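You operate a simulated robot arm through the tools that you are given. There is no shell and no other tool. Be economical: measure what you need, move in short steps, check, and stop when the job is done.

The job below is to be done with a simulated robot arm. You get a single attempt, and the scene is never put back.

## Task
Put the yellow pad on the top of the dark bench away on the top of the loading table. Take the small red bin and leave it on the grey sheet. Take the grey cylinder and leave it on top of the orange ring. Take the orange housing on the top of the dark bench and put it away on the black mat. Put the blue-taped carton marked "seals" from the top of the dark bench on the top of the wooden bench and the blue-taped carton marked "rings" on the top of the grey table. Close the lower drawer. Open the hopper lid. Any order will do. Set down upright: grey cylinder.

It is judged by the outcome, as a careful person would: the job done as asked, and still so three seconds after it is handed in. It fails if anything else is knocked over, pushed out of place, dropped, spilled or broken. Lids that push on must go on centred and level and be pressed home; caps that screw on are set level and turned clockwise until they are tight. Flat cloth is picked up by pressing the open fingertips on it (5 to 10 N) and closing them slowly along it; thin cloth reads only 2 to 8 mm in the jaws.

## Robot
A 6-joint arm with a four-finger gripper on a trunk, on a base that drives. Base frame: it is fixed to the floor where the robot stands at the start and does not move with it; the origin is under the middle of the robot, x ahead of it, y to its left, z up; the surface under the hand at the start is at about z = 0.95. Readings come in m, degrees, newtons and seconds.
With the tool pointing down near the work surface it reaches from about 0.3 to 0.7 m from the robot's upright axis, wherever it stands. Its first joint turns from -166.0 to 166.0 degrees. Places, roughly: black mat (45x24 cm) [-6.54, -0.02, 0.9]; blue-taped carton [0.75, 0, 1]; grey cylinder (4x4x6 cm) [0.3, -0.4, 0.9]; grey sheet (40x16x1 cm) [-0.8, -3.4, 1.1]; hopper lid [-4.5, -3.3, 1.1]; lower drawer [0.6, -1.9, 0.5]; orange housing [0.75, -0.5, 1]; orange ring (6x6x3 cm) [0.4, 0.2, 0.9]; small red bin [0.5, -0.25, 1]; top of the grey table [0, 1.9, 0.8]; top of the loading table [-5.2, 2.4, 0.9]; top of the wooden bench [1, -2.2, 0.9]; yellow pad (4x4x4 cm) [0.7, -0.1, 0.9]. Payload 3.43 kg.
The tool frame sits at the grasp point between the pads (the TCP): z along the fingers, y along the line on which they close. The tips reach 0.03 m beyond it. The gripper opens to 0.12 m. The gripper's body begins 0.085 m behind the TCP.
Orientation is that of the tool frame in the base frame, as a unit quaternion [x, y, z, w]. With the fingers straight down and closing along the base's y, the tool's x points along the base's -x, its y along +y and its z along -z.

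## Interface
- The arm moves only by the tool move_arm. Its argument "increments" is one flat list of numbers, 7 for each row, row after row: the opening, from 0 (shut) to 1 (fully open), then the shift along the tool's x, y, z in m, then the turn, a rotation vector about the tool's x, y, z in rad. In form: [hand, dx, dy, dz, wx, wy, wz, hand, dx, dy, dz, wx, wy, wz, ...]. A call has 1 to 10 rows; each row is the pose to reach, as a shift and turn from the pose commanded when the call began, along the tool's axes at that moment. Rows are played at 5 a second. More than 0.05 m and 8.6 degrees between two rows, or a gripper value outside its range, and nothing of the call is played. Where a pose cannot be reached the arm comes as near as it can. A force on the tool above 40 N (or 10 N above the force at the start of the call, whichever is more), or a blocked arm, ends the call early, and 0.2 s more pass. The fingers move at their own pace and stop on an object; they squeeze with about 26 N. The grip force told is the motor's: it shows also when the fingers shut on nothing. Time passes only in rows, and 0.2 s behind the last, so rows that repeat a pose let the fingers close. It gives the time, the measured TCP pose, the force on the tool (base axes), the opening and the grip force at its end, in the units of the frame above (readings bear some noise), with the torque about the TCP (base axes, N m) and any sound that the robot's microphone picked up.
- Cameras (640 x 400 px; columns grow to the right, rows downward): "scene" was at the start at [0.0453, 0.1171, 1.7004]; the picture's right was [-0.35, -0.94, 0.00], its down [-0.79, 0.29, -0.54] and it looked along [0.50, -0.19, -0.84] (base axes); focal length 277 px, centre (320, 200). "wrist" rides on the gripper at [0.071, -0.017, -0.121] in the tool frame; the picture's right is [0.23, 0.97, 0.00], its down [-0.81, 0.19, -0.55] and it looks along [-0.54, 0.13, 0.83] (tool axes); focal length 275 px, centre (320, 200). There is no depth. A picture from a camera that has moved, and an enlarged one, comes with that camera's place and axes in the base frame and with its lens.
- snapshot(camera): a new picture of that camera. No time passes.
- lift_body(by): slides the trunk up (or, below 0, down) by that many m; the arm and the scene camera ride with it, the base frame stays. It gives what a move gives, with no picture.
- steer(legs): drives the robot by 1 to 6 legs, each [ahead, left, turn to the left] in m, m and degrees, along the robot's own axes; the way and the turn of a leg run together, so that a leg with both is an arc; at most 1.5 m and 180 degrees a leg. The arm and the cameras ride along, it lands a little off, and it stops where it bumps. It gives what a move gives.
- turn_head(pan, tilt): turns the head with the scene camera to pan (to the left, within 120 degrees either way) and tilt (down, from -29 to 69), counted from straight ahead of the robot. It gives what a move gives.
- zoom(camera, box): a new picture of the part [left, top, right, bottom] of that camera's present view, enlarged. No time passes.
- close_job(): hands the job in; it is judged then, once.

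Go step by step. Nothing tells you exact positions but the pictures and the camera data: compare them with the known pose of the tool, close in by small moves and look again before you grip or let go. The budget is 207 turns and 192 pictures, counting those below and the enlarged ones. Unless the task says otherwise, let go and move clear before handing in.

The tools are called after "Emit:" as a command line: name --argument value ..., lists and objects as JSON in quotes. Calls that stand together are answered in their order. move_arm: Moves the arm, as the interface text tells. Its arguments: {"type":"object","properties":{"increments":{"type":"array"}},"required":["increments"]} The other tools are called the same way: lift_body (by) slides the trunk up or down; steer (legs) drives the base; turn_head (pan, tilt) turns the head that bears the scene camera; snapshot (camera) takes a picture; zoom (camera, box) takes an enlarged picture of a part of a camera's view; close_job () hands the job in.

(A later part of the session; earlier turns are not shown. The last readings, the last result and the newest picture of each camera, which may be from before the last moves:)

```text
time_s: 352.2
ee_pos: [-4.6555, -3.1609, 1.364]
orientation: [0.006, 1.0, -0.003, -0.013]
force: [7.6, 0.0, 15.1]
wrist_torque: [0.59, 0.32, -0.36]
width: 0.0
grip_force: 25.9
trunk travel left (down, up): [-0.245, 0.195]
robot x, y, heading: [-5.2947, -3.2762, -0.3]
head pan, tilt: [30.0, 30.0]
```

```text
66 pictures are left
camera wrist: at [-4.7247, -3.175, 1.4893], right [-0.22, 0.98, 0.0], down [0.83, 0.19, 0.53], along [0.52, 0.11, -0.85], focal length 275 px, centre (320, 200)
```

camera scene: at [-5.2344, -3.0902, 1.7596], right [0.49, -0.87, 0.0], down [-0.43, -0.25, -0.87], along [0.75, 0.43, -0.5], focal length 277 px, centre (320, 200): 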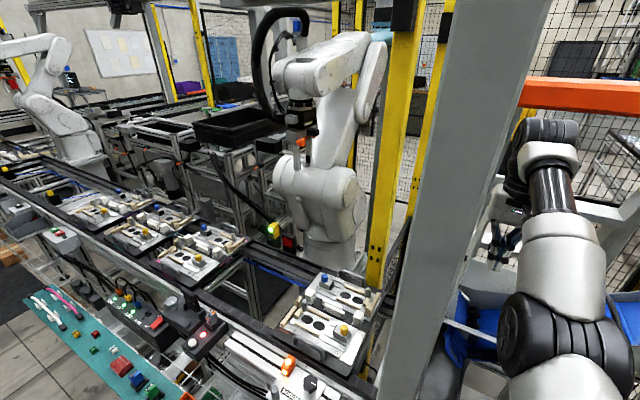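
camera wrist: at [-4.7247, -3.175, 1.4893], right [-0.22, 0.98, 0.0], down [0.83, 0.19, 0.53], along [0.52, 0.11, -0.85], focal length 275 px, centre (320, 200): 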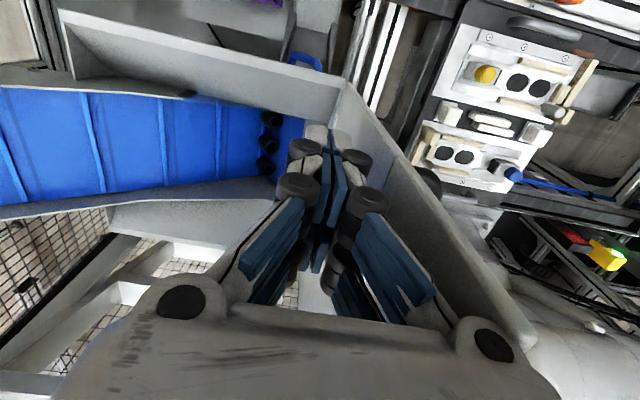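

The lid is past vertical (about 93°). I'll withdraw and check it.

Emit:
steer --legs '[[0, -0.12, 0], [-0.45, 0, 0]]'

Emit:
turn_head --pan 15 --tilt 28

Emit:
snapshot --camera "scene"

```text
time_s: 355.9
ee_pos: [-5.1187, -3.2798, 1.3641]
orientation: [0.007, 1.0, -0.004, -0.015]
force: [-0.1, 0.3, -0.2]
wrist_torque: [0.0, 0.0, -0.03]
width: 0.0002
grip_force: 25.5
trunk travel left (down, up): [-0.245, 0.195]
robot x, y, heading: [-5.7577, -3.3953, -0.2]
head pan, tilt: [30.0, 30.0]
```

```text
time_s: 356.6
ee_pos: [-5.1177, -3.2805, 1.3628]
orientation: [0.007, 1.0, -0.004, -0.017]
force: [-0.2, -0.5, 0.2]
wrist_torque: [-0.01, 0.0, 0.0]
width: 0.0003
grip_force: 26.1
trunk travel left (down, up): [-0.245, 0.195]
robot x, y, heading: [-5.7527, -3.3954, -0.2]
head pan, tilt: [15.0, 28.0]
```

```text
65 pictures are left
camera scene: at [-5.6842, -3.2306, 1.7627], right [0.25, -0.97, 0.0], down [-0.45, -0.12, -0.88], along [0.85, 0.22, -0.47], focal length 277 px, centre (320, 200)
```

scene: 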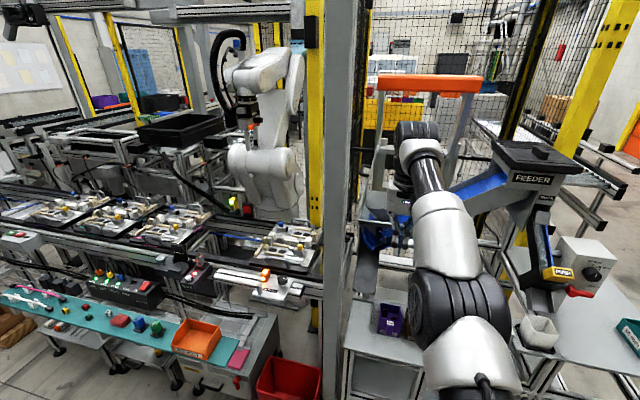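

Emit:
zoom --camera "scene" --box '[340, 100, 520, 260]'

```text
2.50 times, centred on (430, 180) of scene
camera zoom: at [-5.6842, -3.2306, 1.7627], right [0.25, -0.97, 0.0], down [-0.45, -0.12, -0.88], along [0.85, 0.22, -0.47], focal length 692 px, centre (45, 250)
```

zoom: 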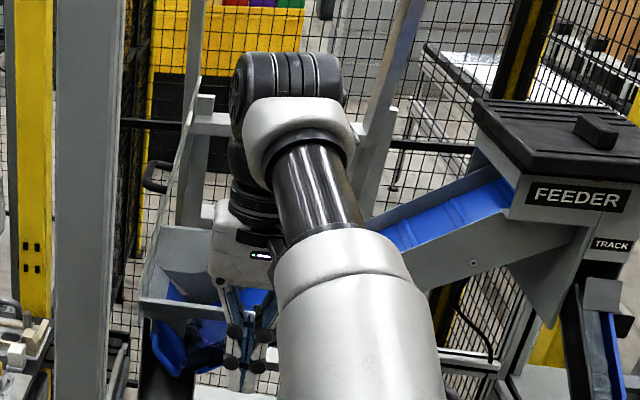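

The hopper lid stays open. Next is the housing; let me tuck the arm and look for a shorter way back along the −y side.

Emit:
move_arm --increments '[0, 0.03, -0.01, 0.0, 0, 0, 0, 0.2, 0.07, -0.03, 0.01, 0, 0, 0, 0.2, 0.11, -0.05, 0.02, 0, 0, 0, 0.2, 0.15, -0.07, 0.04, 0, 0, 0, 0.2, 0.19, -0.09, 0.06, 0, 0, 0, 0.2, 0.23, -0.11, 0.08, 0, 0, 0]'

Emit:
turn_head --pan -45 --tilt 22

Emit:
snapshot --camera "scene"

```text
time_s: 358.0
ee_pos: [-5.1186, -3.3026, 1.3621]
orientation: [0.006, 1.0, -0.004, -0.02]
force: [0.6, -0.3, 0.4]
wrist_torque: [-0.02, 0.0, -0.03]
width: 0.0239
grip_force: 0.1
out of reach, approached as far as the arm can: row 1, 2, 3, 4, 5, 6
trunk travel left (down, up): [-0.245, 0.195]
robot x, y, heading: [-5.7517, -3.3942, -0.4]
head pan, tilt: [15.0, 28.0]
```

```text
time_s: 359.3
ee_pos: [-5.1187, -3.3025, 1.3625]
orientation: [0.007, 1.0, -0.005, -0.02]
force: [0.5, 0.1, 0.2]
wrist_torque: [-0.01, 0.0, 0.0]
width: 0.0241
grip_force: 0.1
trunk travel left (down, up): [-0.245, 0.195]
robot x, y, heading: [-5.7546, -3.3927, -0.5]
head pan, tilt: [-45.0, 22.0]
```

```text
63 pictures are left
camera scene: at [-5.7073, -3.3197, 1.7724], right [-0.71, -0.7, 0.0], down [-0.26, 0.27, -0.93], along [0.65, -0.66, -0.37], focal length 277 px, centre (320, 200)
```

scene: 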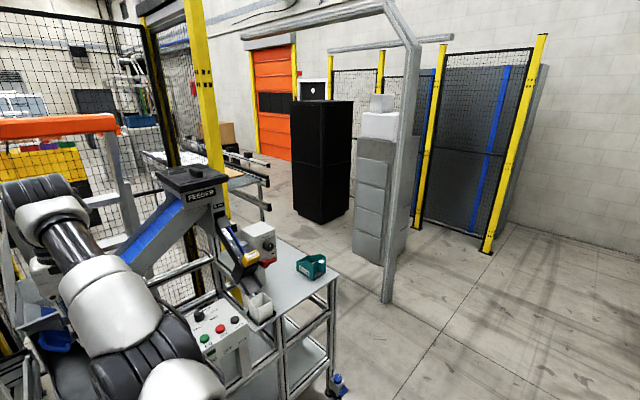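

Known route is safer, so I'll take that. First I need to unlock the straightened elbow by lowering the hand.

Emit:
move_arm --increments '[0.2, 0.01, 0, 0.04, 0, 0, 0, 0.2, 0.02, 0, 0.08, 0, 0, 0, 0.2, 0.03, 0, 0.12, 0, 0, 0, 0.2, 0.05, 0, 0.16, 0, 0, 0, 0.2, 0.09, 0, 0.18, 0, 0, 0, 0.2, 0.13, 0, 0.18, 0, 0, 0]'

```text
time_s: 360.7
ee_pos: [-5.1222, -3.2818, 1.3146]
orientation: [0.006, 0.998, -0.012, -0.058]
force: [-0.3, 0.0, -0.2]
wrist_torque: [0.01, -0.01, 0.01]
width: 0.024
grip_force: 0.1
out of reach, approached as far as the arm can: row 1, 2, 3, 4, 5, 6
trunk travel left (down, up): [-0.245, 0.195]
robot x, y, heading: [-5.7546, -3.3942, -0.4]
head pan, tilt: [-45.0, 22.0]
```

Emit:
move_arm --increments '[0.2, 0.02, 0, 0, 0, -0.14, 0, 0.2, 0.04, 0, 0, 0, -0.28, 0, 0.2, 0.06, 0, 0, 0, -0.42, 0, 0.2, 0.08, 0, 0, 0, -0.56, 0, 0.2, 0.1, 0, 0, 0, -0.7, 0, 0.2, 0.12, 0, 0, 0, -0.84, 0]'

Emit:
turn_head --pan 0 --tilt 30

Emit:
snapshot --camera "scene"

```text
time_s: 362.1
ee_pos: [-5.0563, -3.2507, 1.3159]
orientation: [0.023, 0.995, -0.033, 0.087]
force: [1.7, 0.0, -1.3]
wrist_torque: [-0.04, 0.13, -0.02]
width: 0.0242
grip_force: 0.0
out of reach, approached as far as the arm can: row 1, 2, 3, 4, 5, 6
trunk travel left (down, up): [-0.245, 0.195]
robot x, y, heading: [-5.7555, -3.3964, -0.4]
head pan, tilt: [-45.0, 22.0]
```

```text
time_s: 363.2
ee_pos: [-5.0588, -3.2523, 1.3202]
orientation: [0.024, 0.995, -0.033, 0.089]
force: [0.6, 0.1, -0.6]
wrist_torque: [-0.02, -0.04, 0.01]
width: 0.0237
grip_force: 0.1
trunk travel left (down, up): [-0.245, 0.195]
robot x, y, heading: [-5.7533, -3.3916, -0.5]
head pan, tilt: [0.0, 30.0]
```

```text
62 pictures are left
camera scene: at [-5.6824, -3.2546, 1.7596], right [-0.01, -1.0, 0.0], down [-0.5, 0.0, -0.87], along [0.87, -0.01, -0.5], focal length 277 px, centre (320, 200)
```

scene: 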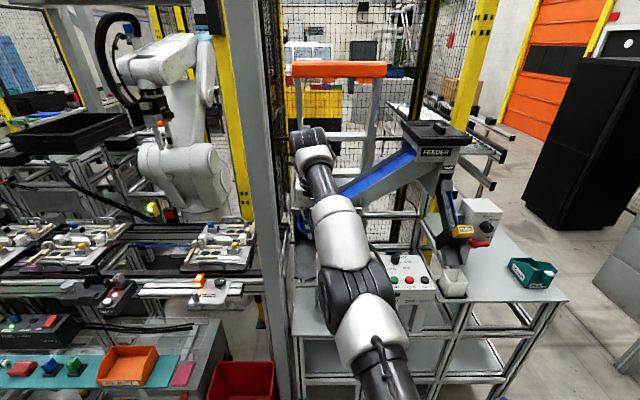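

Emit:
move_arm --increments '[0.2, 0, 0, -0.04, 0, 0.1, 0, 0.2, 0, 0, -0.09, 0, 0.17, 0, 0.2, 0.02, 0, -0.13, 0, 0.17, 0, 0.2, 0.06, 0, -0.15, 0, 0.17, 0, 0.2, 0.1, 0, -0.17, 0, 0.17, 0, 0.2, 0.14, 0, -0.19, 0, 0.17, 0, 0.2, 0.18, 0, -0.2, 0, 0.17, 0]'

```text
time_s: 364.9
ee_pos: [-5.2666, -3.2335, 1.4859]
orientation: [0.028, 0.999, -0.03, 0.004]
force: [-0.9, -0.2, 0.1]
wrist_torque: [0.02, -0.03, 0.0]
width: 0.0242
grip_force: 0.0
out of reach, approached as far as the arm can: row 1, 2, 3, 4
trunk travel left (down, up): [-0.245, 0.195]
robot x, y, heading: [-5.7542, -3.3947, -0.4]
head pan, tilt: [0.0, 30.0]
```

Unlocked. I'll bring it to a tucked pose.

Emit:
move_arm --increments '[0.2, 0.015, -0.025, 0.035, -0.01, 0, -0.01, 0.2, 0.03, -0.05, 0.07, -0.02, 0, -0.02, 0.3, 0.045, -0.075, 0.105, -0.03, 0, -0.03, 0.3, 0.06, -0.1, 0.14, -0.04, 0, -0.04, 0.3, 0.075, -0.125, 0.175, -0.05, 0, -0.05, 0.3, 0.09, -0.15, 0.205, -0.06, 0.008, -0.056, 0.3, 0.09, -0.16, 0.23, -0.06, 0.008, -0.056]'

Emit:
steer --legs '[[0, 0, 90], [-0.02, 0.13, 0], [1.45, 0, 0], [1.45, 0, 0], [1.45, 0, 0], [0.9, 0, 0]]'

```text
time_s: 366.4
ee_pos: [-5.3653, -3.402, 1.2651]
orientation: [-0.001, 1.0, 0.0, 0.001]
force: [0.7, -0.3, -0.9]
wrist_torque: [0.0, 0.02, 0.03]
width: 0.0362
grip_force: 0.1
trunk travel left (down, up): [-0.245, 0.195]
robot x, y, heading: [-5.7541, -3.3984, -0.2]
head pan, tilt: [0.0, 30.0]
```

```text
time_s: 396.5
ee_pos: [-6.0766, 2.2497, 1.2658]
orientation: [0.719, -0.695, 0.001, 0.0]
force: [0.0, 0.0, 0.6]
wrist_torque: [-0.03, 0.01, 0.02]
width: 0.0363
grip_force: 0.1
trunk travel left (down, up): [-0.245, 0.195]
robot x, y, heading: [-6.0712, 1.8589, 91.1]
head pan, tilt: [0.0, 30.0]
```

Emit:
steer --legs '[[1.45, -0.05, -1], [0.47, 0, 0], [0, -1.4, 0], [0, -1.15, 0], [-0.72, 0, 0], [0, -1.4, 0]]'

```text
time_s: 428.2
ee_pos: [-2.0875, 3.4299, 1.2634]
orientation: [0.718, -0.696, 0.001, -0.001]
force: [-0.2, -0.8, 0.2]
wrist_torque: [0.01, 0.01, 0.02]
width: 0.0361
grip_force: 0.0
trunk travel left (down, up): [-0.245, 0.195]
robot x, y, heading: [-2.0858, 3.0428, 90.9]
head pan, tilt: [0.0, 30.0]
```

Emit:
steer --legs '[[0, -1.45, -0.5], [0, -1.45, 0], [0, -0.05, 180], [1.45, 0, 0], [0.6, 0.1, 0]]'

Emit:
turn_head --pan 15 --tilt 50

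Emit:
snapshot --camera "scene"

```text
time_s: 459.5
ee_pos: [0.8846, 0.6835, 1.2648]
orientation: [0.71, 0.704, 0.0, -0.001]
force: [-0.1, -0.2, -0.4]
wrist_torque: [0.03, -0.03, 0.0]
width: 0.0361
grip_force: 0.1
trunk travel left (down, up): [-0.245, 0.195]
robot x, y, heading: [0.8954, 1.0726, -91.2]
head pan, tilt: [0.0, 30.0]
```

```text
time_s: 460.3
ee_pos: [0.8845, 0.684, 1.2654]
orientation: [0.71, 0.704, -0.001, -0.001]
force: [0.4, 0.6, 0.1]
wrist_torque: [0.02, 0.05, 0.0]
width: 0.0361
grip_force: 0.2
trunk travel left (down, up): [-0.245, 0.195]
robot x, y, heading: [0.9, 1.0721, -90.9]
head pan, tilt: [15.0, 50.0]
```

```text
61 pictures are left
camera scene: at [1.0543, 1.0162, 1.7301], right [-0.97, -0.24, 0.0], down [-0.18, 0.74, -0.64], along [0.15, -0.62, -0.77], focal length 277 px, centre (320, 200)
```

scene: 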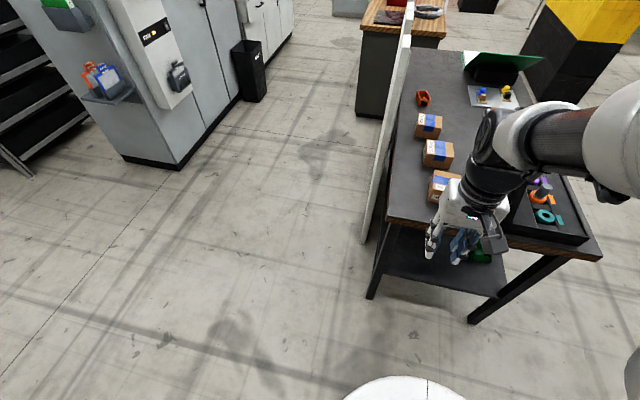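

From here I see the row of cartons along the back, SEALS nearest. I'll move in closer.

Emit:
steer --legs '[[0.3, -0.1, 0.9]]'

Emit:
snapshot --camera "wrist"

```text
time_s: 462.4
ee_pos: [0.7849, 0.3884, 1.2641]
orientation: [0.706, 0.708, 0.001, -0.001]
force: [-0.3, -0.5, 0.8]
wrist_torque: [0.02, -0.03, -0.01]
width: 0.036
grip_force: 0.0
trunk travel left (down, up): [-0.245, 0.195]
robot x, y, heading: [0.7905, 0.7721, -90.2]
head pan, tilt: [15.0, 50.0]
```

```text
60 pictures are left
camera wrist: at [0.7676, 0.4597, 1.387], right [0.97, 0.23, 0.0], down [0.19, -0.81, 0.55], along [0.13, -0.54, -0.83], focal length 275 px, centre (320, 200)
```

wrist: 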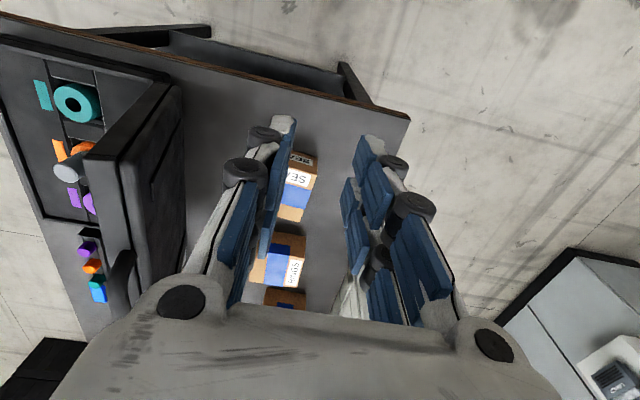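

Emit:
move_arm --increments '[0.6, -0.04, 0, 0, 0, 0, 0, 1, -0.08, 0, 0, 0, 0, 0, 1, -0.12, 0, 0.02, 0, 0, 0, 1, -0.16, 0, 0.04, 0, 0, 0]'

Emit:
snapshot --camera "wrist"

```text
time_s: 463.4
ee_pos: [0.785, 0.2276, 1.2238]
orientation: [0.706, 0.708, 0.0, -0.002]
force: [-0.3, -0.8, 0.8]
wrist_torque: [0.06, 0.0, -0.03]
width: 0.1059
grip_force: 0.1
trunk travel left (down, up): [-0.245, 0.195]
robot x, y, heading: [0.7881, 0.7762, -90.6]
head pan, tilt: [15.0, 50.0]
```

```text
59 pictures are left
camera wrist: at [0.7685, 0.2991, 1.347], right [0.97, 0.23, 0.0], down [0.19, -0.81, 0.55], along [0.13, -0.54, -0.83], focal length 275 px, centre (320, 200)
```

wrist: 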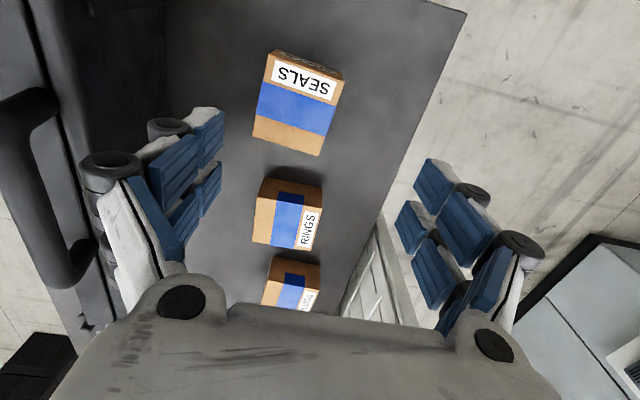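

SEALS' top is about x 0.714–0.811, y 0.138–0.251, top z≈0.985. I'll centre over it and descend part-way to verify.

Emit:
move_arm --increments '[1, -0.016, -0.011, 0.03, 0, 0, 0, 1, -0.0326, -0.022, 0.07, 0, 0, 0, 1, -0.0326, -0.022, 0.115, 0, 0, 0, 1, -0.0326, -0.022, 0.16, 0, 0, 0]'

Emit:
snapshot --camera "wrist"

```text
time_s: 464.4
ee_pos: [0.7647, 0.1959, 1.0654]
orientation: [0.706, 0.708, -0.001, -0.001]
force: [0.7, -0.1, 0.6]
wrist_torque: [0.04, -0.01, -0.02]
width: 0.1198
grip_force: 0.1
trunk travel left (down, up): [-0.245, 0.195]
robot x, y, heading: [0.7939, 0.7791, -90.2]
head pan, tilt: [15.0, 50.0]
```

```text
58 pictures are left
camera wrist: at [0.7486, 0.269, 1.1874], right [0.97, 0.23, 0.0], down [0.2, -0.81, 0.55], along [0.13, -0.54, -0.83], focal length 275 px, centre (320, 200)
```

wrist: 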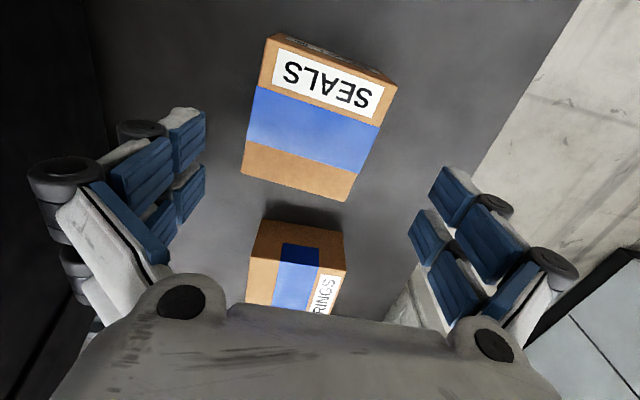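

Emit:
move_arm --increments '[1, 0.001, -0.003, 0.04, 0, 0, 0, 1, 0.001, -0.003, 0.08, 0, 0, 0, 1, 0.001, -0.003, 0.108, 0, 0, 0, 0.7, 0.001, -0.003, 0.108, 0, 0, 0, 0.4, 0.001, -0.003, 0.108, 0, 0, 0, 0.4, 0.001, -0.003, 0.108, 0, 0, 0, 0.4, 0.001, -0.003, 0.108, 0, 0, 0]'

Emit:
snapshot --camera "wrist"

```text
time_s: 466.0
ee_pos: [0.7616, 0.1979, 0.9572]
orientation: [0.706, 0.708, -0.001, -0.001]
force: [0.4, -0.8, 5.1]
wrist_torque: [0.15, -0.23, -0.11]
width: 0.0998
grip_force: 26.1
trunk travel left (down, up): [-0.245, 0.195]
robot x, y, heading: [0.7868, 0.7696, -90.2]
head pan, tilt: [15.0, 50.0]
```

```text
57 pictures are left
camera wrist: at [0.7454, 0.2689, 1.0796], right [0.97, 0.23, 0.0], down [0.19, -0.81, 0.55], along [0.13, -0.54, -0.83], focal length 275 px, centre (320, 200)
```

wrist: 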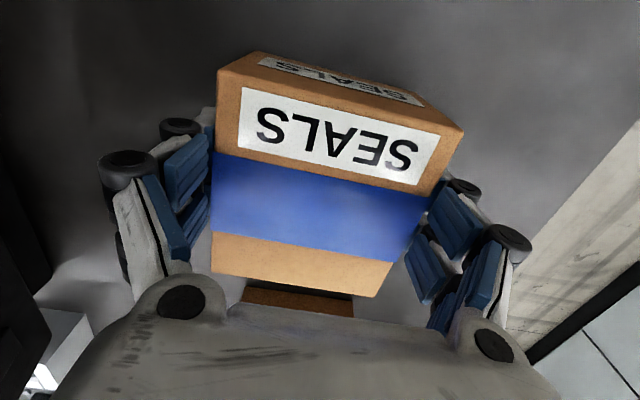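

SEALS is gripped. I'll lift it, retract, and drive around to the wooden bench.

Emit:
move_arm --increments '[0.4, 0, 0, -0.03, 0, 0, 0, 0.4, 0, 0, -0.075, 0, 0, 0, 0.4, 0, 0, -0.12, 0, 0, 0, 0.4, 0, 0, -0.165, 0, 0, 0, 0.4, 0, 0, -0.21, 0, 0, 0, 0.4, 0, 0, -0.255, 0, 0, 0, 0.4, 0.03, 0, -0.29, 0, 0, 0, 0.4, 0.075, 0, -0.31, 0, 0, 0, 0.4, 0.12, 0, -0.31, 0, 0, 0, 0.4, 0.16, 0, -0.31, 0, 0, 0]'

Emit:
steer --legs '[[-0.25, 0, 0.2], [0, -1.2, 0], [1.45, 0, 0], [1.45, 0, 0], [0, 0.25, 90]]'

Emit:
turn_head --pan 10 --tilt 45

Emit:
snapshot --camera "scene"

```text
time_s: 468.2
ee_pos: [0.7599, 0.3578, 1.2658]
orientation: [0.706, 0.708, -0.001, -0.001]
force: [0.3, 1.0, -2.7]
wrist_torque: [0.0, 0.01, -0.01]
width: 0.0998
grip_force: 26.4
trunk travel left (down, up): [-0.245, 0.195]
robot x, y, heading: [0.7893, 0.7769, -90.3]
head pan, tilt: [15.0, 50.0]
```

```text
time_s: 493.3
ee_pos: [0.1627, -1.7388, 1.2664]
orientation: [-0.02, 1.0, -0.001, 0.0]
force: [0.7, 1.0, -3.0]
wrist_torque: [-0.02, 0.01, 0.0]
width: 0.0999
grip_force: 26.0
trunk travel left (down, up): [-0.245, 0.195]
robot x, y, heading: [-0.258, -1.7233, 1.9]
head pan, tilt: [15.0, 50.0]
cut short: leg 5
```

```text
time_s: 494.0
ee_pos: [0.1626, -1.7389, 1.2664]
orientation: [-0.021, 1.0, -0.001, -0.001]
force: [-0.2, 0.2, -3.0]
wrist_torque: [0.03, 0.0, -0.01]
width: 0.0998
grip_force: 26.2
trunk travel left (down, up): [-0.245, 0.195]
robot x, y, heading: [-0.257, -1.7222, 1.6]
head pan, tilt: [10.0, 45.0]
```

```text
56 pictures are left
camera scene: at [-0.2029, -1.5669, 1.7369], right [0.2, -0.98, 0.0], down [-0.69, -0.14, -0.71], along [0.69, 0.14, -0.71], focal length 277 px, centre (320, 200)
```

scene: 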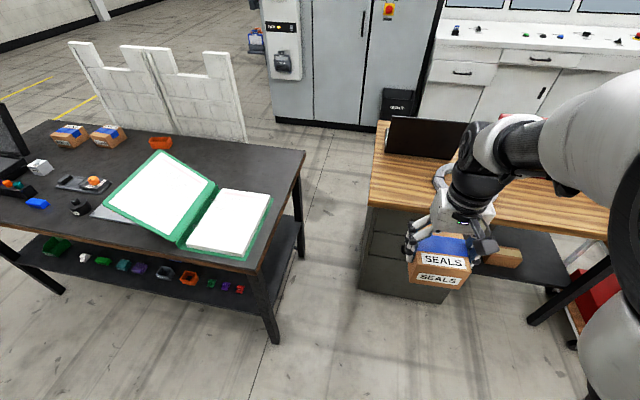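

Emit:
steer --legs '[[0.36, -0.02, -1.6]]'

Emit:
move_arm --increments '[0.4, -0.04, 0, 0, 0, 0, 0, 0.4, -0.08, 0, 0, 0, 0, 0, 0.4, -0.12, 0, 0, 0, 0, 0, 0.4, -0.16, 0, 0.01, 0, 0, 0, 0.4, -0.2, 0, 0.03, 0, 0, 0, 0.4, -0.22, 0, 0.07, 0, 0, 0, 0.4, -0.22, 0, 0.115, 0, 0, 0]'

Emit:
snapshot --camera "wrist"

Emit:
snapshot --camera "scene"

```text
time_s: 496.2
ee_pos: [0.5142, -1.7622, 1.2646]
orientation: [-0.009, 1.0, -0.001, -0.001]
force: [0.8, 0.5, -3.1]
wrist_torque: [-0.01, 0.0, -0.02]
width: 0.0998
grip_force: 25.9
trunk travel left (down, up): [-0.245, 0.195]
robot x, y, heading: [0.0903, -1.7343, 0.6]
head pan, tilt: [10.0, 45.0]
```

```text
time_s: 497.9
ee_pos: [0.7339, -1.7579, 1.1481]
orientation: [-0.008, 1.0, -0.001, 0.0]
force: [-0.8, 0.7, -2.6]
wrist_torque: [-0.05, 0.05, 0.0]
width: 0.1
grip_force: 25.8
trunk travel left (down, up): [-0.245, 0.195]
robot x, y, heading: [0.0947, -1.7367, 0.6]
head pan, tilt: [10.0, 45.0]
```

```text
55 pictures are left
camera wrist: at [0.6641, -1.7752, 1.2707], right [-0.25, 0.97, 0.0], down [0.81, 0.21, 0.55], along [0.53, 0.14, -0.83], focal length 275 px, centre (320, 200)
```

wrist: 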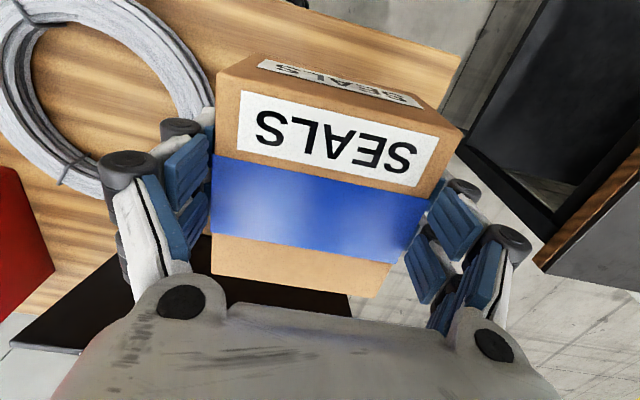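

```text
54 pictures are left
camera scene: at [0.1527, -1.5811, 1.7369], right [0.18, -0.98, 0.0], down [-0.7, -0.13, -0.71], along [0.69, 0.13, -0.71], focal length 277 px, centre (320, 200)
```

scene: 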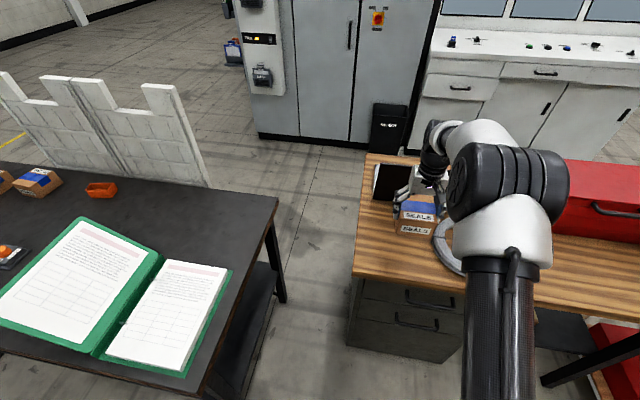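

The spot at (0.73, −1.74) is clear of the coil and laptop. I'll lower until contact.

Emit:
move_arm --increments '[0.4, 0, 0.02, 0.045, 0, 0, 0, 0.4, 0, 0.02, 0.09, 0, 0, 0, 0.4, 0, 0.02, 0.135, 0, 0, 0, 0.4, 0, 0.02, 0.165, 0, 0, 0, 0.4, 0, 0.02, 0.172, 0, 0, 0, 0.4, 0, 0.02, 0.177, 0, 0, 0, 0.4, 0, 0.02, 0.182, 0, 0, 0, 0.4, 0, 0.02, 0.187, 0, 0, 0, 0.4, 0, 0.02, 0.191, 0, 0, 0, 0.4, 0, 0.02, 0.195, 0, 0, 0]'

```text
time_s: 500.1
ee_pos: [0.7329, -1.738, 0.9571]
orientation: [-0.008, 1.0, -0.001, 0.0]
force: [-0.6, 0.0, 1.4]
wrist_torque: [0.16, -0.12, 0.08]
width: 0.0996
grip_force: 26.8
trunk travel left (down, up): [-0.245, 0.195]
robot x, y, heading: [0.0942, -1.7351, 0.5]
head pan, tilt: [10.0, 45.0]
```

The force shows it has just touched down. I'll release and rise.

Emit:
move_arm --increments '[0.4, 0, 0, 0.002, 0, 0, 0, 0.9, 0, 0, 0.002, 0, 0, 0, 1, 0, 0, 0.002, 0, 0, 0, 1, 0, 0, -0.03, 0, 0, 0, 1, 0, 0, -0.075, 0, 0, 0, 1, 0, 0, -0.12, 0, 0, 0, 1, 0.03, 0, -0.155, 0, 0, 0, 1, 0.07, 0, -0.18, 0, 0, 0, 1, 0.11, 0, -0.2, 0, 0, 0]'

Emit:
snapshot --camera "wrist"

```text
time_s: 502.1
ee_pos: [0.6187, -1.7402, 1.1571]
orientation: [-0.009, 1.0, 0.0, 0.0]
force: [-0.8, 0.1, -0.4]
wrist_torque: [0.02, -0.07, -0.01]
width: 0.12
grip_force: 0.1
trunk travel left (down, up): [-0.245, 0.195]
robot x, y, heading: [0.0926, -1.737, 0.8]
head pan, tilt: [10.0, 45.0]
```

```text
53 pictures are left
camera wrist: at [0.5483, -1.7578, 1.2789], right [-0.25, 0.97, 0.0], down [0.81, 0.21, 0.55], along [0.54, 0.14, -0.83], focal length 275 px, centre (320, 200)
```

wrist: 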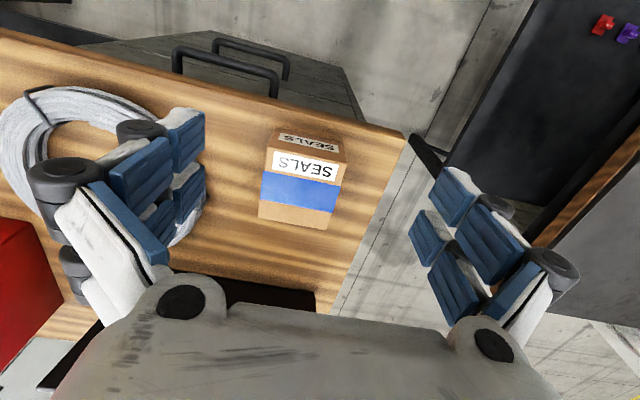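

SEALS is on the wooden bench. Now RINGS from the front: I'll raise the arm, drive back to the dark bench and look.

Emit:
move_arm --increments '[1, 0.03, 0, -0.035, 0, 0, 0, 1, 0.06, 0, -0.07, 0, 0, 0, 1, 0.09, 0, -0.1, 0, 0, 0, 1, 0.12, 0, -0.12, 0, 0, 0]'

Emit:
steer --legs '[[-0.36, 0, -0.6], [0, 1.45, 0], [0, 0.29, 0], [0.3, 0, 0]]'

Emit:
snapshot --camera "wrist"

```text
time_s: 503.1
ee_pos: [0.5029, -1.7396, 1.2765]
orientation: [-0.008, 1.0, -0.001, 0.0]
force: [-0.3, -0.5, 0.5]
wrist_torque: [-0.02, -0.02, -0.01]
width: 0.1199
grip_force: 0.1
trunk travel left (down, up): [-0.245, 0.195]
robot x, y, heading: [0.0926, -1.7379, 0.5]
head pan, tilt: [10.0, 45.0]
```

```text
time_s: 515.3
ee_pos: [0.469, -0.0414, 1.274]
orientation: [0.006, 1.0, -0.001, 0.0]
force: [0.3, -0.1, -0.9]
wrist_torque: [-0.03, 0.04, -0.01]
width: 0.1198
grip_force: 0.1
trunk travel left (down, up): [-0.245, 0.195]
robot x, y, heading: [0.056, -0.0219, -1.2]
head pan, tilt: [10.0, 45.0]
```

```text
52 pictures are left
camera wrist: at [0.3974, -0.055, 1.3986], right [-0.22, 0.98, 0.0], down [0.81, 0.18, 0.55], along [0.54, 0.12, -0.83], focal length 275 px, centre (320, 200)
```

wrist: 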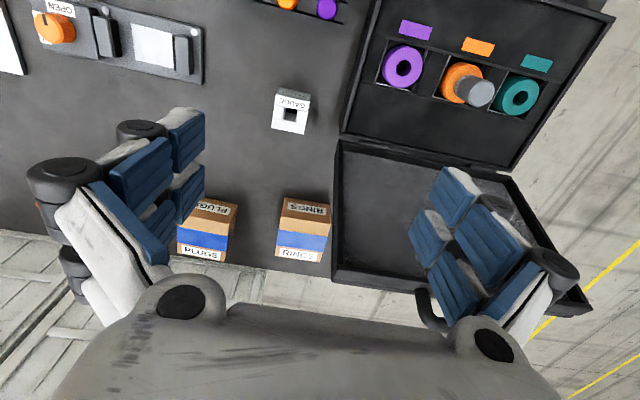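

RINGS is centred at about (0.769, −0.012). I'll go around the lid's right edge and come over it.

Emit:
move_arm --increments '[1, -0.03, -0.02, 0.02, 0, 0, 0, 1, -0.065, -0.04, 0.045, 0, 0, 0, 1, -0.1, -0.06, 0.07, 0, 0, 0, 1, -0.14, -0.068, 0.095, 0, 0, 0, 1, -0.18, -0.068, 0.12, 0, 0, 0, 1, -0.22, -0.068, 0.145, 0, 0, 0, 1, -0.26, -0.06, 0.17, 0, 0, 0, 1, -0.294, -0.03, 0.19, 0, 0, 0, 1, -0.296, 0.005, 0.2, 0, 0, 0, 1, -0.296, 0.033, 0.2, 0, 0, 0]'

Emit:
snapshot --camera "wrist"

```text
time_s: 517.5
ee_pos: [0.7632, -0.0121, 1.0757]
orientation: [0.007, 1.0, -0.002, -0.001]
force: [0.2, 0.2, 0.5]
wrist_torque: [-0.01, -0.01, 0.0]
width: 0.1201
grip_force: 0.0
trunk travel left (down, up): [-0.245, 0.195]
robot x, y, heading: [0.0557, -0.0269, -1.1]
head pan, tilt: [10.0, 45.0]
```

```text
51 pictures are left
camera wrist: at [0.6929, -0.0262, 1.1988], right [-0.22, 0.98, 0.0], down [0.81, 0.18, 0.55], along [0.54, 0.12, -0.83], focal length 275 px, centre (320, 200)
```

wrist: 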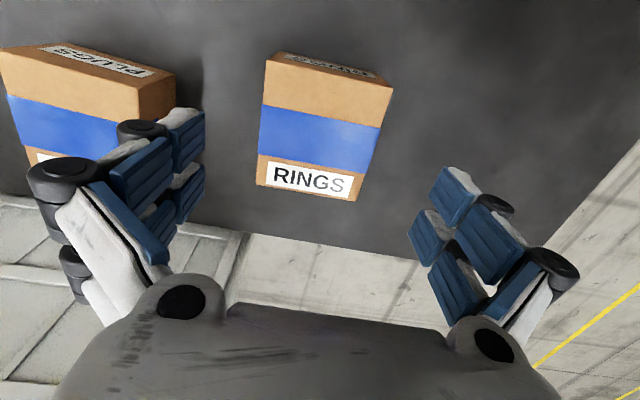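

Emit:
move_arm --increments '[1, -0.003, 0.001, 0.04, 0, 0, 0, 1, -0.003, 0.001, 0.08, 0, 0, 0, 1, -0.003, 0.001, 0.117, 0, 0, 0, 0.7, -0.003, 0.001, 0.117, 0, 0, 0, 0.4, -0.003, 0.001, 0.117, 0, 0, 0, 0.4, -0.003, 0.001, 0.117, 0, 0, 0]'

Emit:
snapshot --camera "wrist"

```text
time_s: 518.9
ee_pos: [0.7566, -0.0108, 0.9622]
orientation: [0.006, 1.0, -0.002, -0.001]
force: [0.2, 0.4, 1.8]
wrist_torque: [0.18, -0.07, 0.09]
width: 0.0996
grip_force: 26.3
out of reach, approached as far as the arm can: row 3, 4, 5, 6
trunk travel left (down, up): [-0.245, 0.195]
robot x, y, heading: [0.0559, -0.0272, -1.4]
head pan, tilt: [10.0, 45.0]
```

```text
50 pictures are left
camera wrist: at [0.6851, -0.0252, 1.0845], right [-0.22, 0.98, 0.0], down [0.81, 0.18, 0.55], along [0.54, 0.12, -0.83], focal length 275 px, centre (320, 200)
```

wrist: 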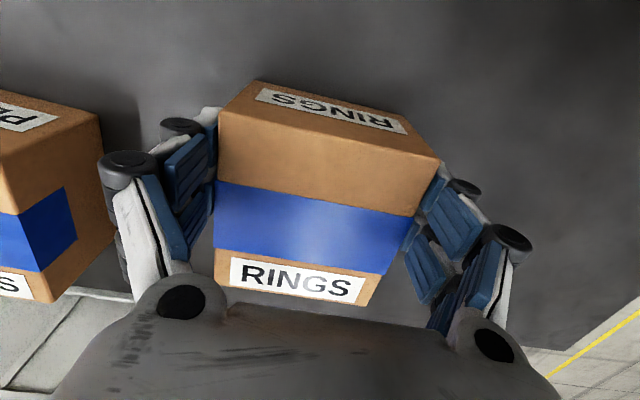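

RINGS is gripped. I'll lift, shift right past the lid, and retract.

Emit:
move_arm --increments '[0.4, 0, 0, -0.04, 0, 0, 0, 0.4, 0, 0, -0.085, 0, 0, 0, 0.4, 0, 0, -0.13, 0, 0, 0, 0.4, 0, -0.04, -0.14, 0, 0, 0, 0.4, 0, -0.085, -0.14, 0, 0, 0, 0.4, 0, -0.115, -0.15, 0, 0, 0, 0.4, 0.04, -0.115, -0.16, 0, 0, 0, 0.4, 0.085, -0.115, -0.18, 0, 0, 0, 0.4, 0.13, -0.115, -0.2, 0, 0, 0, 0.4, 0.17, -0.115, -0.22, 0, 0, 0]'

Emit:
move_arm --increments '[0.4, 0.04, 0.02, -0.02, 0, 0, 0, 0.4, 0.08, 0.04, -0.04, 0, 0, 0, 0.4, 0.12, 0.06, -0.06, 0, 0, 0, 0.4, 0.16, 0.08, -0.08, 0, 0, 0]'

Emit:
steer --legs '[[-0.6, 0, 1], [0, 0.75, 90]]'

Emit:
turn_head --pan 15 --tilt 45

Emit:
snapshot --camera "scene"

```text
time_s: 521.1
ee_pos: [0.5838, -0.1221, 1.1792]
orientation: [0.006, 1.0, -0.001, 0.001]
force: [-0.9, 0.5, -2.9]
wrist_torque: [0.0, 0.03, 0.03]
width: 0.0999
grip_force: 26.1
trunk travel left (down, up): [-0.245, 0.195]
robot x, y, heading: [0.0561, -0.0248, -1.2]
head pan, tilt: [10.0, 45.0]
```

```text
time_s: 522.1
ee_pos: [0.4225, -0.0379, 1.261]
orientation: [0.007, 1.0, -0.002, 0.0]
force: [-0.3, -0.7, -3.5]
wrist_torque: [0.0, 0.05, -0.04]
width: 0.0998
grip_force: 25.7
trunk travel left (down, up): [-0.245, 0.195]
robot x, y, heading: [0.0545, -0.0257, -1.6]
head pan, tilt: [10.0, 45.0]
```

```text
time_s: 528.1
ee_pos: [-0.5929, 0.7549, 1.2602]
orientation: [-0.524, 0.852, -0.002, -0.001]
force: [-1.0, 0.3, -3.1]
wrist_torque: [-0.14, 0.03, 0.01]
width: 0.0997
grip_force: 25.9
trunk travel left (down, up): [-0.245, 0.195]
robot x, y, heading: [-0.7728, 0.431, 62.9]
head pan, tilt: [10.0, 45.0]
stopped in leg 2: the robot was blocked; the commanded pose is now the measured one
```

```text
time_s: 528.8
ee_pos: [-0.5931, 0.7519, 1.2606]
orientation: [-0.523, 0.852, -0.002, 0.0]
force: [0.5, -1.1, -3.0]
wrist_torque: [-0.05, 0.02, 0.03]
width: 0.0997
grip_force: 25.3
trunk travel left (down, up): [-0.245, 0.195]
robot x, y, heading: [-0.7728, 0.428, 62.2]
head pan, tilt: [15.0, 45.0]
```

```text
49 pictures are left
camera scene: at [-0.8855, 0.5554, 1.737], right [0.98, -0.22, 0.0], down [-0.15, -0.69, -0.71], along [0.15, 0.69, -0.71], focal length 277 px, centre (320, 200)
```

scene: 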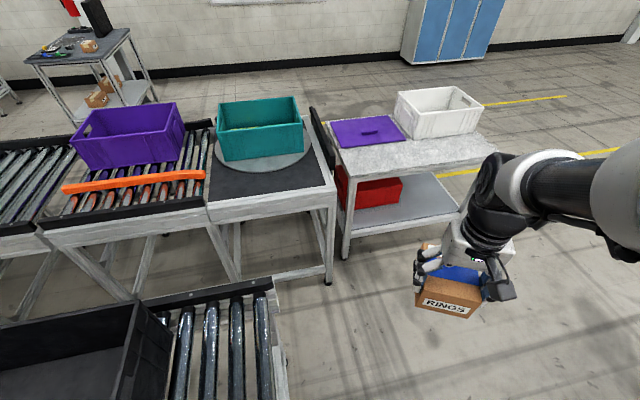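

The turning arc drifted into the near conveyor's end and it stopped; nothing appears displaced. I'll step away in straight legs and line up with the grey table, whose front-right strip around (0.15, 1.67) is free.

Emit:
steer --legs '[[0, -0.45, 0], [0, 0, 27.8], [0.78, 0, 0], [0, -0.52, 0]]'

Emit:
turn_head --pan 10 --tilt 50

Emit:
snapshot --camera "scene"

```text
time_s: 539.4
ee_pos: [0.1304, 1.3909, 1.2605]
orientation: [0.719, -0.695, 0.001, 0.0]
force: [0.5, 0.4, -4.0]
wrist_torque: [-0.11, 0.05, 0.04]
width: 0.0997
grip_force: 26.1
trunk travel left (down, up): [-0.245, 0.195]
robot x, y, heading: [0.1347, 1.0219, 91.5]
head pan, tilt: [15.0, 45.0]
```

```text
time_s: 540.0
ee_pos: [0.1288, 1.3902, 1.2616]
orientation: [0.719, -0.695, 0.002, 0.0]
force: [-0.2, 0.3, -3.2]
wrist_torque: [-0.1, -0.05, -0.03]
width: 0.0999
grip_force: 26.1
trunk travel left (down, up): [-0.245, 0.195]
robot x, y, heading: [0.132, 1.0214, 91.7]
head pan, tilt: [10.0, 50.0]
```

```text
48 pictures are left
camera scene: at [-0.0236, 1.0743, 1.7301], right [0.98, 0.2, 0.0], down [0.15, -0.75, -0.64], along [-0.13, 0.63, -0.77], focal length 277 px, centre (320, 200)
```

scene: 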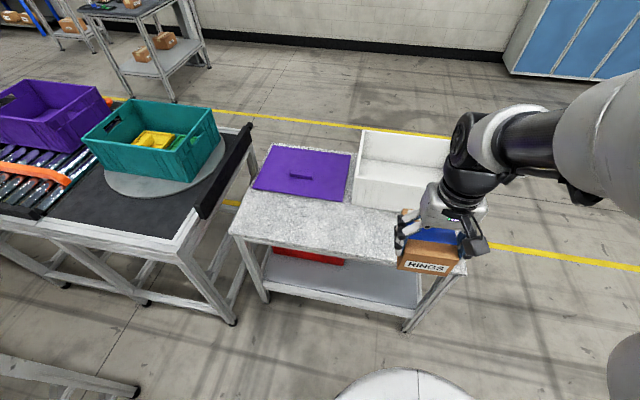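

The strip in front (y 1.6–1.84) is free. I'll carry the carton to about (0.05, 1.69) and lower part way.

Emit:
move_arm --increments '[0.4, -0.043, 0.01, 0, 0, 0, 0, 0.4, -0.086, 0.02, 0, 0, 0, 0, 0.4, -0.129, 0.03, 0, 0, 0, 0, 0.4, -0.172, 0.04, 0.01, 0, 0, 0, 0.4, -0.215, 0.05, 0.025, 0, 0, 0, 0.4, -0.255, 0.06, 0.05, 0, 0, 0, 0.4, -0.285, 0.07, 0.08, 0, 0, 0, 0.4, -0.3, 0.07, 0.12, 0, 0, 0, 0.4, -0.302, 0.07, 0.165, 0, 0, 0, 0.4, -0.302, 0.07, 0.21, 0, 0, 0]'

Emit:
snapshot --camera "wrist"

Emit:
snapshot --camera "scene"

```text
time_s: 542.2
ee_pos: [0.0486, 1.6889, 1.0495]
orientation: [0.719, -0.695, 0.001, 0.0]
force: [0.3, 0.1, -2.3]
wrist_torque: [-0.1, 0.0, -0.06]
width: 0.0996
grip_force: 26.0
trunk travel left (down, up): [-0.245, 0.195]
robot x, y, heading: [0.1345, 1.0202, 91.3]
head pan, tilt: [10.0, 50.0]
```

```text
47 pictures are left
camera wrist: at [0.0685, 1.6194, 1.172], right [-0.96, -0.26, 0.0], down [-0.22, 0.81, 0.55], along [-0.14, 0.53, -0.83], focal length 275 px, centre (320, 200)
```

wrist: 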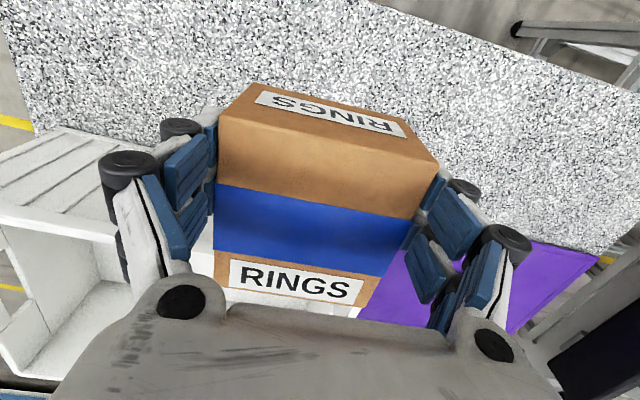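

```text
46 pictures are left
camera scene: at [-0.0234, 1.0755, 1.73], right [0.98, 0.2, 0.0], down [0.15, -0.75, -0.64], along [-0.13, 0.63, -0.77], focal length 277 px, centre (320, 200)
```

scene: 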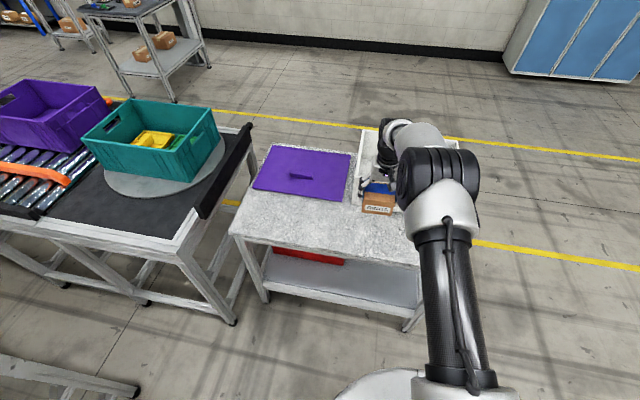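

Emit:
move_arm --increments '[0.4, 0.025, 0, 0.03, 0, 0, 0, 0.4, 0.025, 0, 0.07, 0, 0, 0, 0.4, 0.025, 0, 0.11, 0, 0, 0, 0.4, 0.025, 0, 0.125, 0, 0, 0, 0.4, 0.025, 0, 0.132, 0, 0, 0, 0.4, 0.025, 0, 0.139, 0, 0, 0, 0.4, 0.025, 0, 0.146, 0, 0, 0, 0.4, 0.025, 0, 0.153, 0, 0, 0, 0.4, 0.025, 0, 0.16, 0, 0, 0]'

Emit:
snapshot --camera "wrist"

```text
time_s: 544.2
ee_pos: [0.0518, 1.665, 0.8894]
orientation: [0.719, -0.695, 0.001, -0.001]
force: [0.5, -0.4, -2.6]
wrist_torque: [-0.08, -0.03, 0.0]
width: 0.0999
grip_force: 25.9
trunk travel left (down, up): [-0.245, 0.195]
robot x, y, heading: [0.1324, 1.0189, 91.5]
head pan, tilt: [10.0, 50.0]
```

```text
45 pictures are left
camera wrist: at [0.0716, 1.5944, 1.0126], right [-0.96, -0.26, 0.0], down [-0.22, 0.8, 0.55], along [-0.14, 0.53, -0.83], focal length 275 px, centre (320, 200)
```

wrist: 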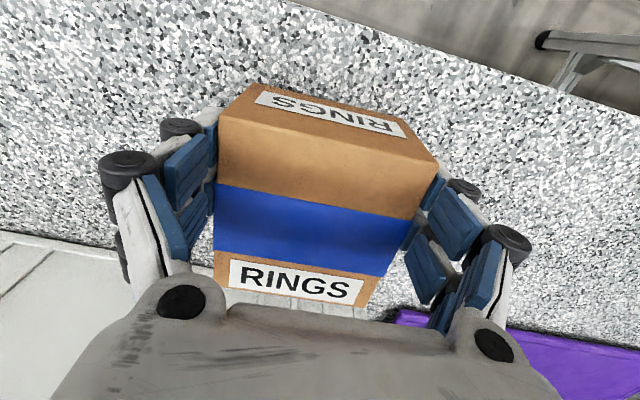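

Emit:
move_arm --increments '[0.4, 0, 0, 0.005, 0, 0, 0, 0.4, 0, 0, 0.01, 0, 0, 0, 0.4, 0, 0, 0.014, 0, 0, 0, 0.4, 0, 0, 0.018, 0, 0, 0, 0.4, 0, 0, 0.022, 0, 0, 0, 0.4, 0, 0, 0.026, 0, 0, 0, 0.4, 0, 0, 0.03, 0, 0, 0, 0.4, 0, 0, 0.034, 0, 0, 0, 0.4, 0, 0, 0.038, 0, 0, 0, 0.4, 0, 0, 0.042, 0, 0, 0]'

```text
time_s: 546.4
ee_pos: [0.0534, 1.6622, 0.8494]
orientation: [0.718, -0.696, 0.001, -0.001]
force: [-0.2, -0.5, 16.6]
wrist_torque: [0.19, 0.04, 0.07]
width: 0.0999
grip_force: 25.6
trunk travel left (down, up): [-0.245, 0.195]
robot x, y, heading: [0.1307, 1.0209, 91.4]
head pan, tilt: [10.0, 50.0]
```

It has touched down (17 N). I'll release, rise and check.

Emit:
move_arm --increments '[0.4, 0, 0, -0.002, 0, 0, 0, 0.9, 0, 0, -0.002, 0, 0, 0, 1, 0, 0, -0.002, 0, 0, 0, 1, 0, 0, -0.03, 0, 0, 0, 1, 0, 0, -0.075, 0, 0, 0, 1, 0, 0, -0.12, 0, 0, 0, 1, 0, 0, -0.165, 0, 0, 0, 1, 0.03, 0, -0.2, 0, 0, 0, 1, 0.065, 0, -0.23, 0, 0, 0, 1, 0.1, 0, -0.26, 0, 0, 0]'

Emit:
snapshot --camera "wrist"

```text
time_s: 548.6
ee_pos: [0.0538, 1.5621, 1.1103]
orientation: [0.719, -0.695, 0.001, -0.001]
force: [-0.3, -1.5, 0.4]
wrist_torque: [0.05, 0.05, -0.02]
width: 0.1201
grip_force: 0.0
trunk travel left (down, up): [-0.245, 0.195]
robot x, y, heading: [0.133, 1.0198, 91.2]
head pan, tilt: [10.0, 50.0]
```

```text
44 pictures are left
camera wrist: at [0.074, 1.4918, 1.2316], right [-0.96, -0.26, 0.0], down [-0.22, 0.8, 0.55], along [-0.14, 0.53, -0.83], focal length 275 px, centre (320, 200)
```

wrist: 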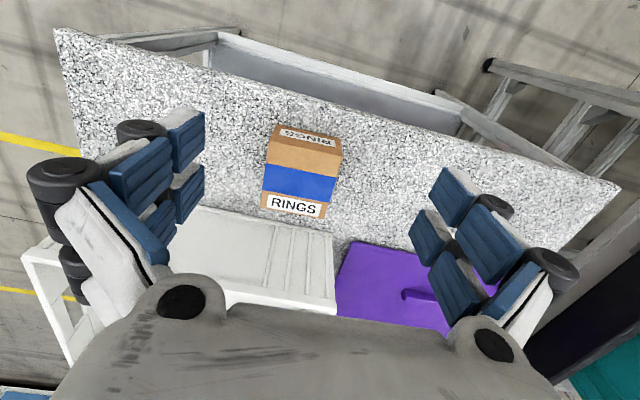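

RINGS is on the grey table. Last item: the orange housing. I'll tuck the arm and drive to the dark bench in front of it.

Emit:
move_arm --increments '[1, 0.035, 0, -0.035, 0, 0, 0, 1, 0.07, 0, -0.07, 0, 0, 0, 1, 0.105, 0, -0.105, 0, 0, 0, 1, 0.14, 0, -0.14, 0, 0, 0]'

Emit:
steer --legs '[[0, 0.5, 0], [0, 0, -91], [0, -1.4, 0], [0, -0.1, 0], [0.43, 0, 0]]'

Emit:
snapshot --camera "wrist"

```text
time_s: 549.6
ee_pos: [0.0576, 1.42, 1.2484]
orientation: [0.719, -0.695, 0.002, -0.001]
force: [0.1, 0.3, 0.8]
wrist_torque: [0.03, -0.01, 0.04]
width: 0.12
grip_force: 0.0
trunk travel left (down, up): [-0.245, 0.195]
robot x, y, heading: [0.1339, 1.0191, 91.5]
head pan, tilt: [10.0, 50.0]
```

```text
time_s: 566.1
ee_pos: [0.4613, -0.4576, 1.248]
orientation: [0.0, 1.0, -0.001, -0.001]
force: [0.5, -0.1, -0.2]
wrist_torque: [-0.03, 0.05, 0.01]
width: 0.1199
grip_force: 0.0
trunk travel left (down, up): [-0.245, 0.195]
robot x, y, heading: [0.0588, -0.5186, -0.7]
head pan, tilt: [10.0, 50.0]
```

```text
43 pictures are left
camera wrist: at [0.3907, -0.4725, 1.3704], right [-0.23, 0.97, 0.0], down [0.81, 0.19, 0.55], along [0.54, 0.13, -0.83], focal length 275 px, centre (320, 200)
```

wrist: 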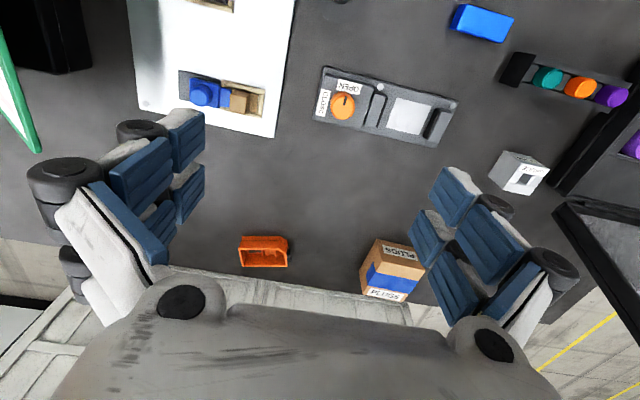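

Emit:
zoom --camera "wrist" --box '[210, 210, 330, 300]'

```text
4.44 times, centred on (270, 255) of wrist
camera zoom: at [0.3907, -0.4725, 1.3704], right [-0.23, 0.97, 0.0], down [0.81, 0.19, 0.55], along [0.54, 0.13, -0.83], focal length 1224 px, centre (542, -44)
```

zoom: 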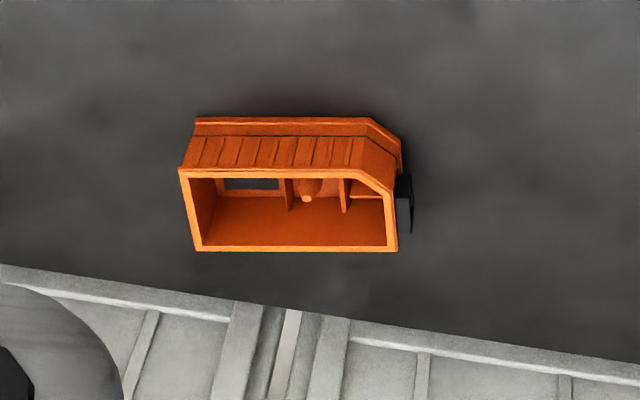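

The housing is an open orange box about 10×5.5 cm, 3.5 cm high, at (0.85, −0.49), beyond vertical-tool reach. I'll pitch the hand forward, pinch its −y end wall, draw it closer, and regrasp. I'll pre-position now.

Emit:
move_arm --increments '[0.7, -0.038, -0.011, 0.02, -0.006, -0.056, -0.025, 0.5, -0.075, -0.021, 0.042, -0.011, -0.112, -0.05, 0.5, -0.112, -0.032, 0.064, -0.017, -0.169, -0.075, 0.5, -0.15, -0.043, 0.085, -0.022, -0.225, -0.1, 0.5, -0.188, -0.053, 0.106, -0.028, -0.281, -0.125, 0.5, -0.225, -0.064, 0.127, -0.034, -0.337, -0.15, 0.5, -0.262, -0.074, 0.149, -0.039, -0.394, -0.175, 0.5, -0.3, -0.085, 0.17, -0.045, -0.45, -0.2]'

Emit:
snapshot --camera "wrist"

```text
time_s: 567.9
ee_pos: [0.7625, -0.5432, 1.0752]
orientation: [-0.099, 0.97, 0.021, 0.222]
force: [0.4, -0.7, 0.5]
wrist_torque: [0.02, 0.04, 0.02]
width: 0.0598
grip_force: 0.3
trunk travel left (down, up): [-0.245, 0.195]
robot x, y, heading: [0.054, -0.5188, -0.4]
head pan, tilt: [10.0, 50.0]
```

```text
41 pictures are left
camera wrist: at [0.6517, -0.5816, 1.1548], right [-0.4, 0.91, -0.1], down [0.44, 0.29, 0.85], along [0.8, 0.29, -0.52], focal length 275 px, centre (320, 200)
```

wrist: 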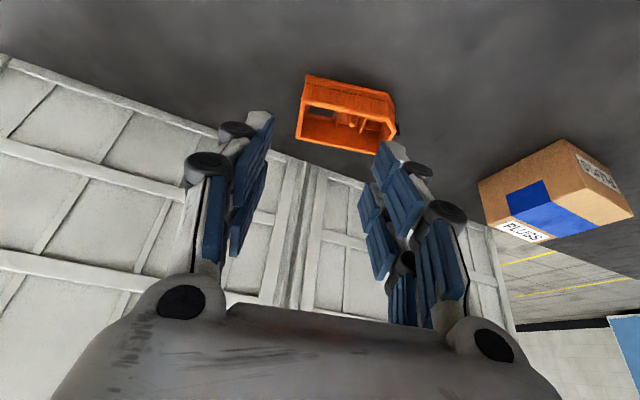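

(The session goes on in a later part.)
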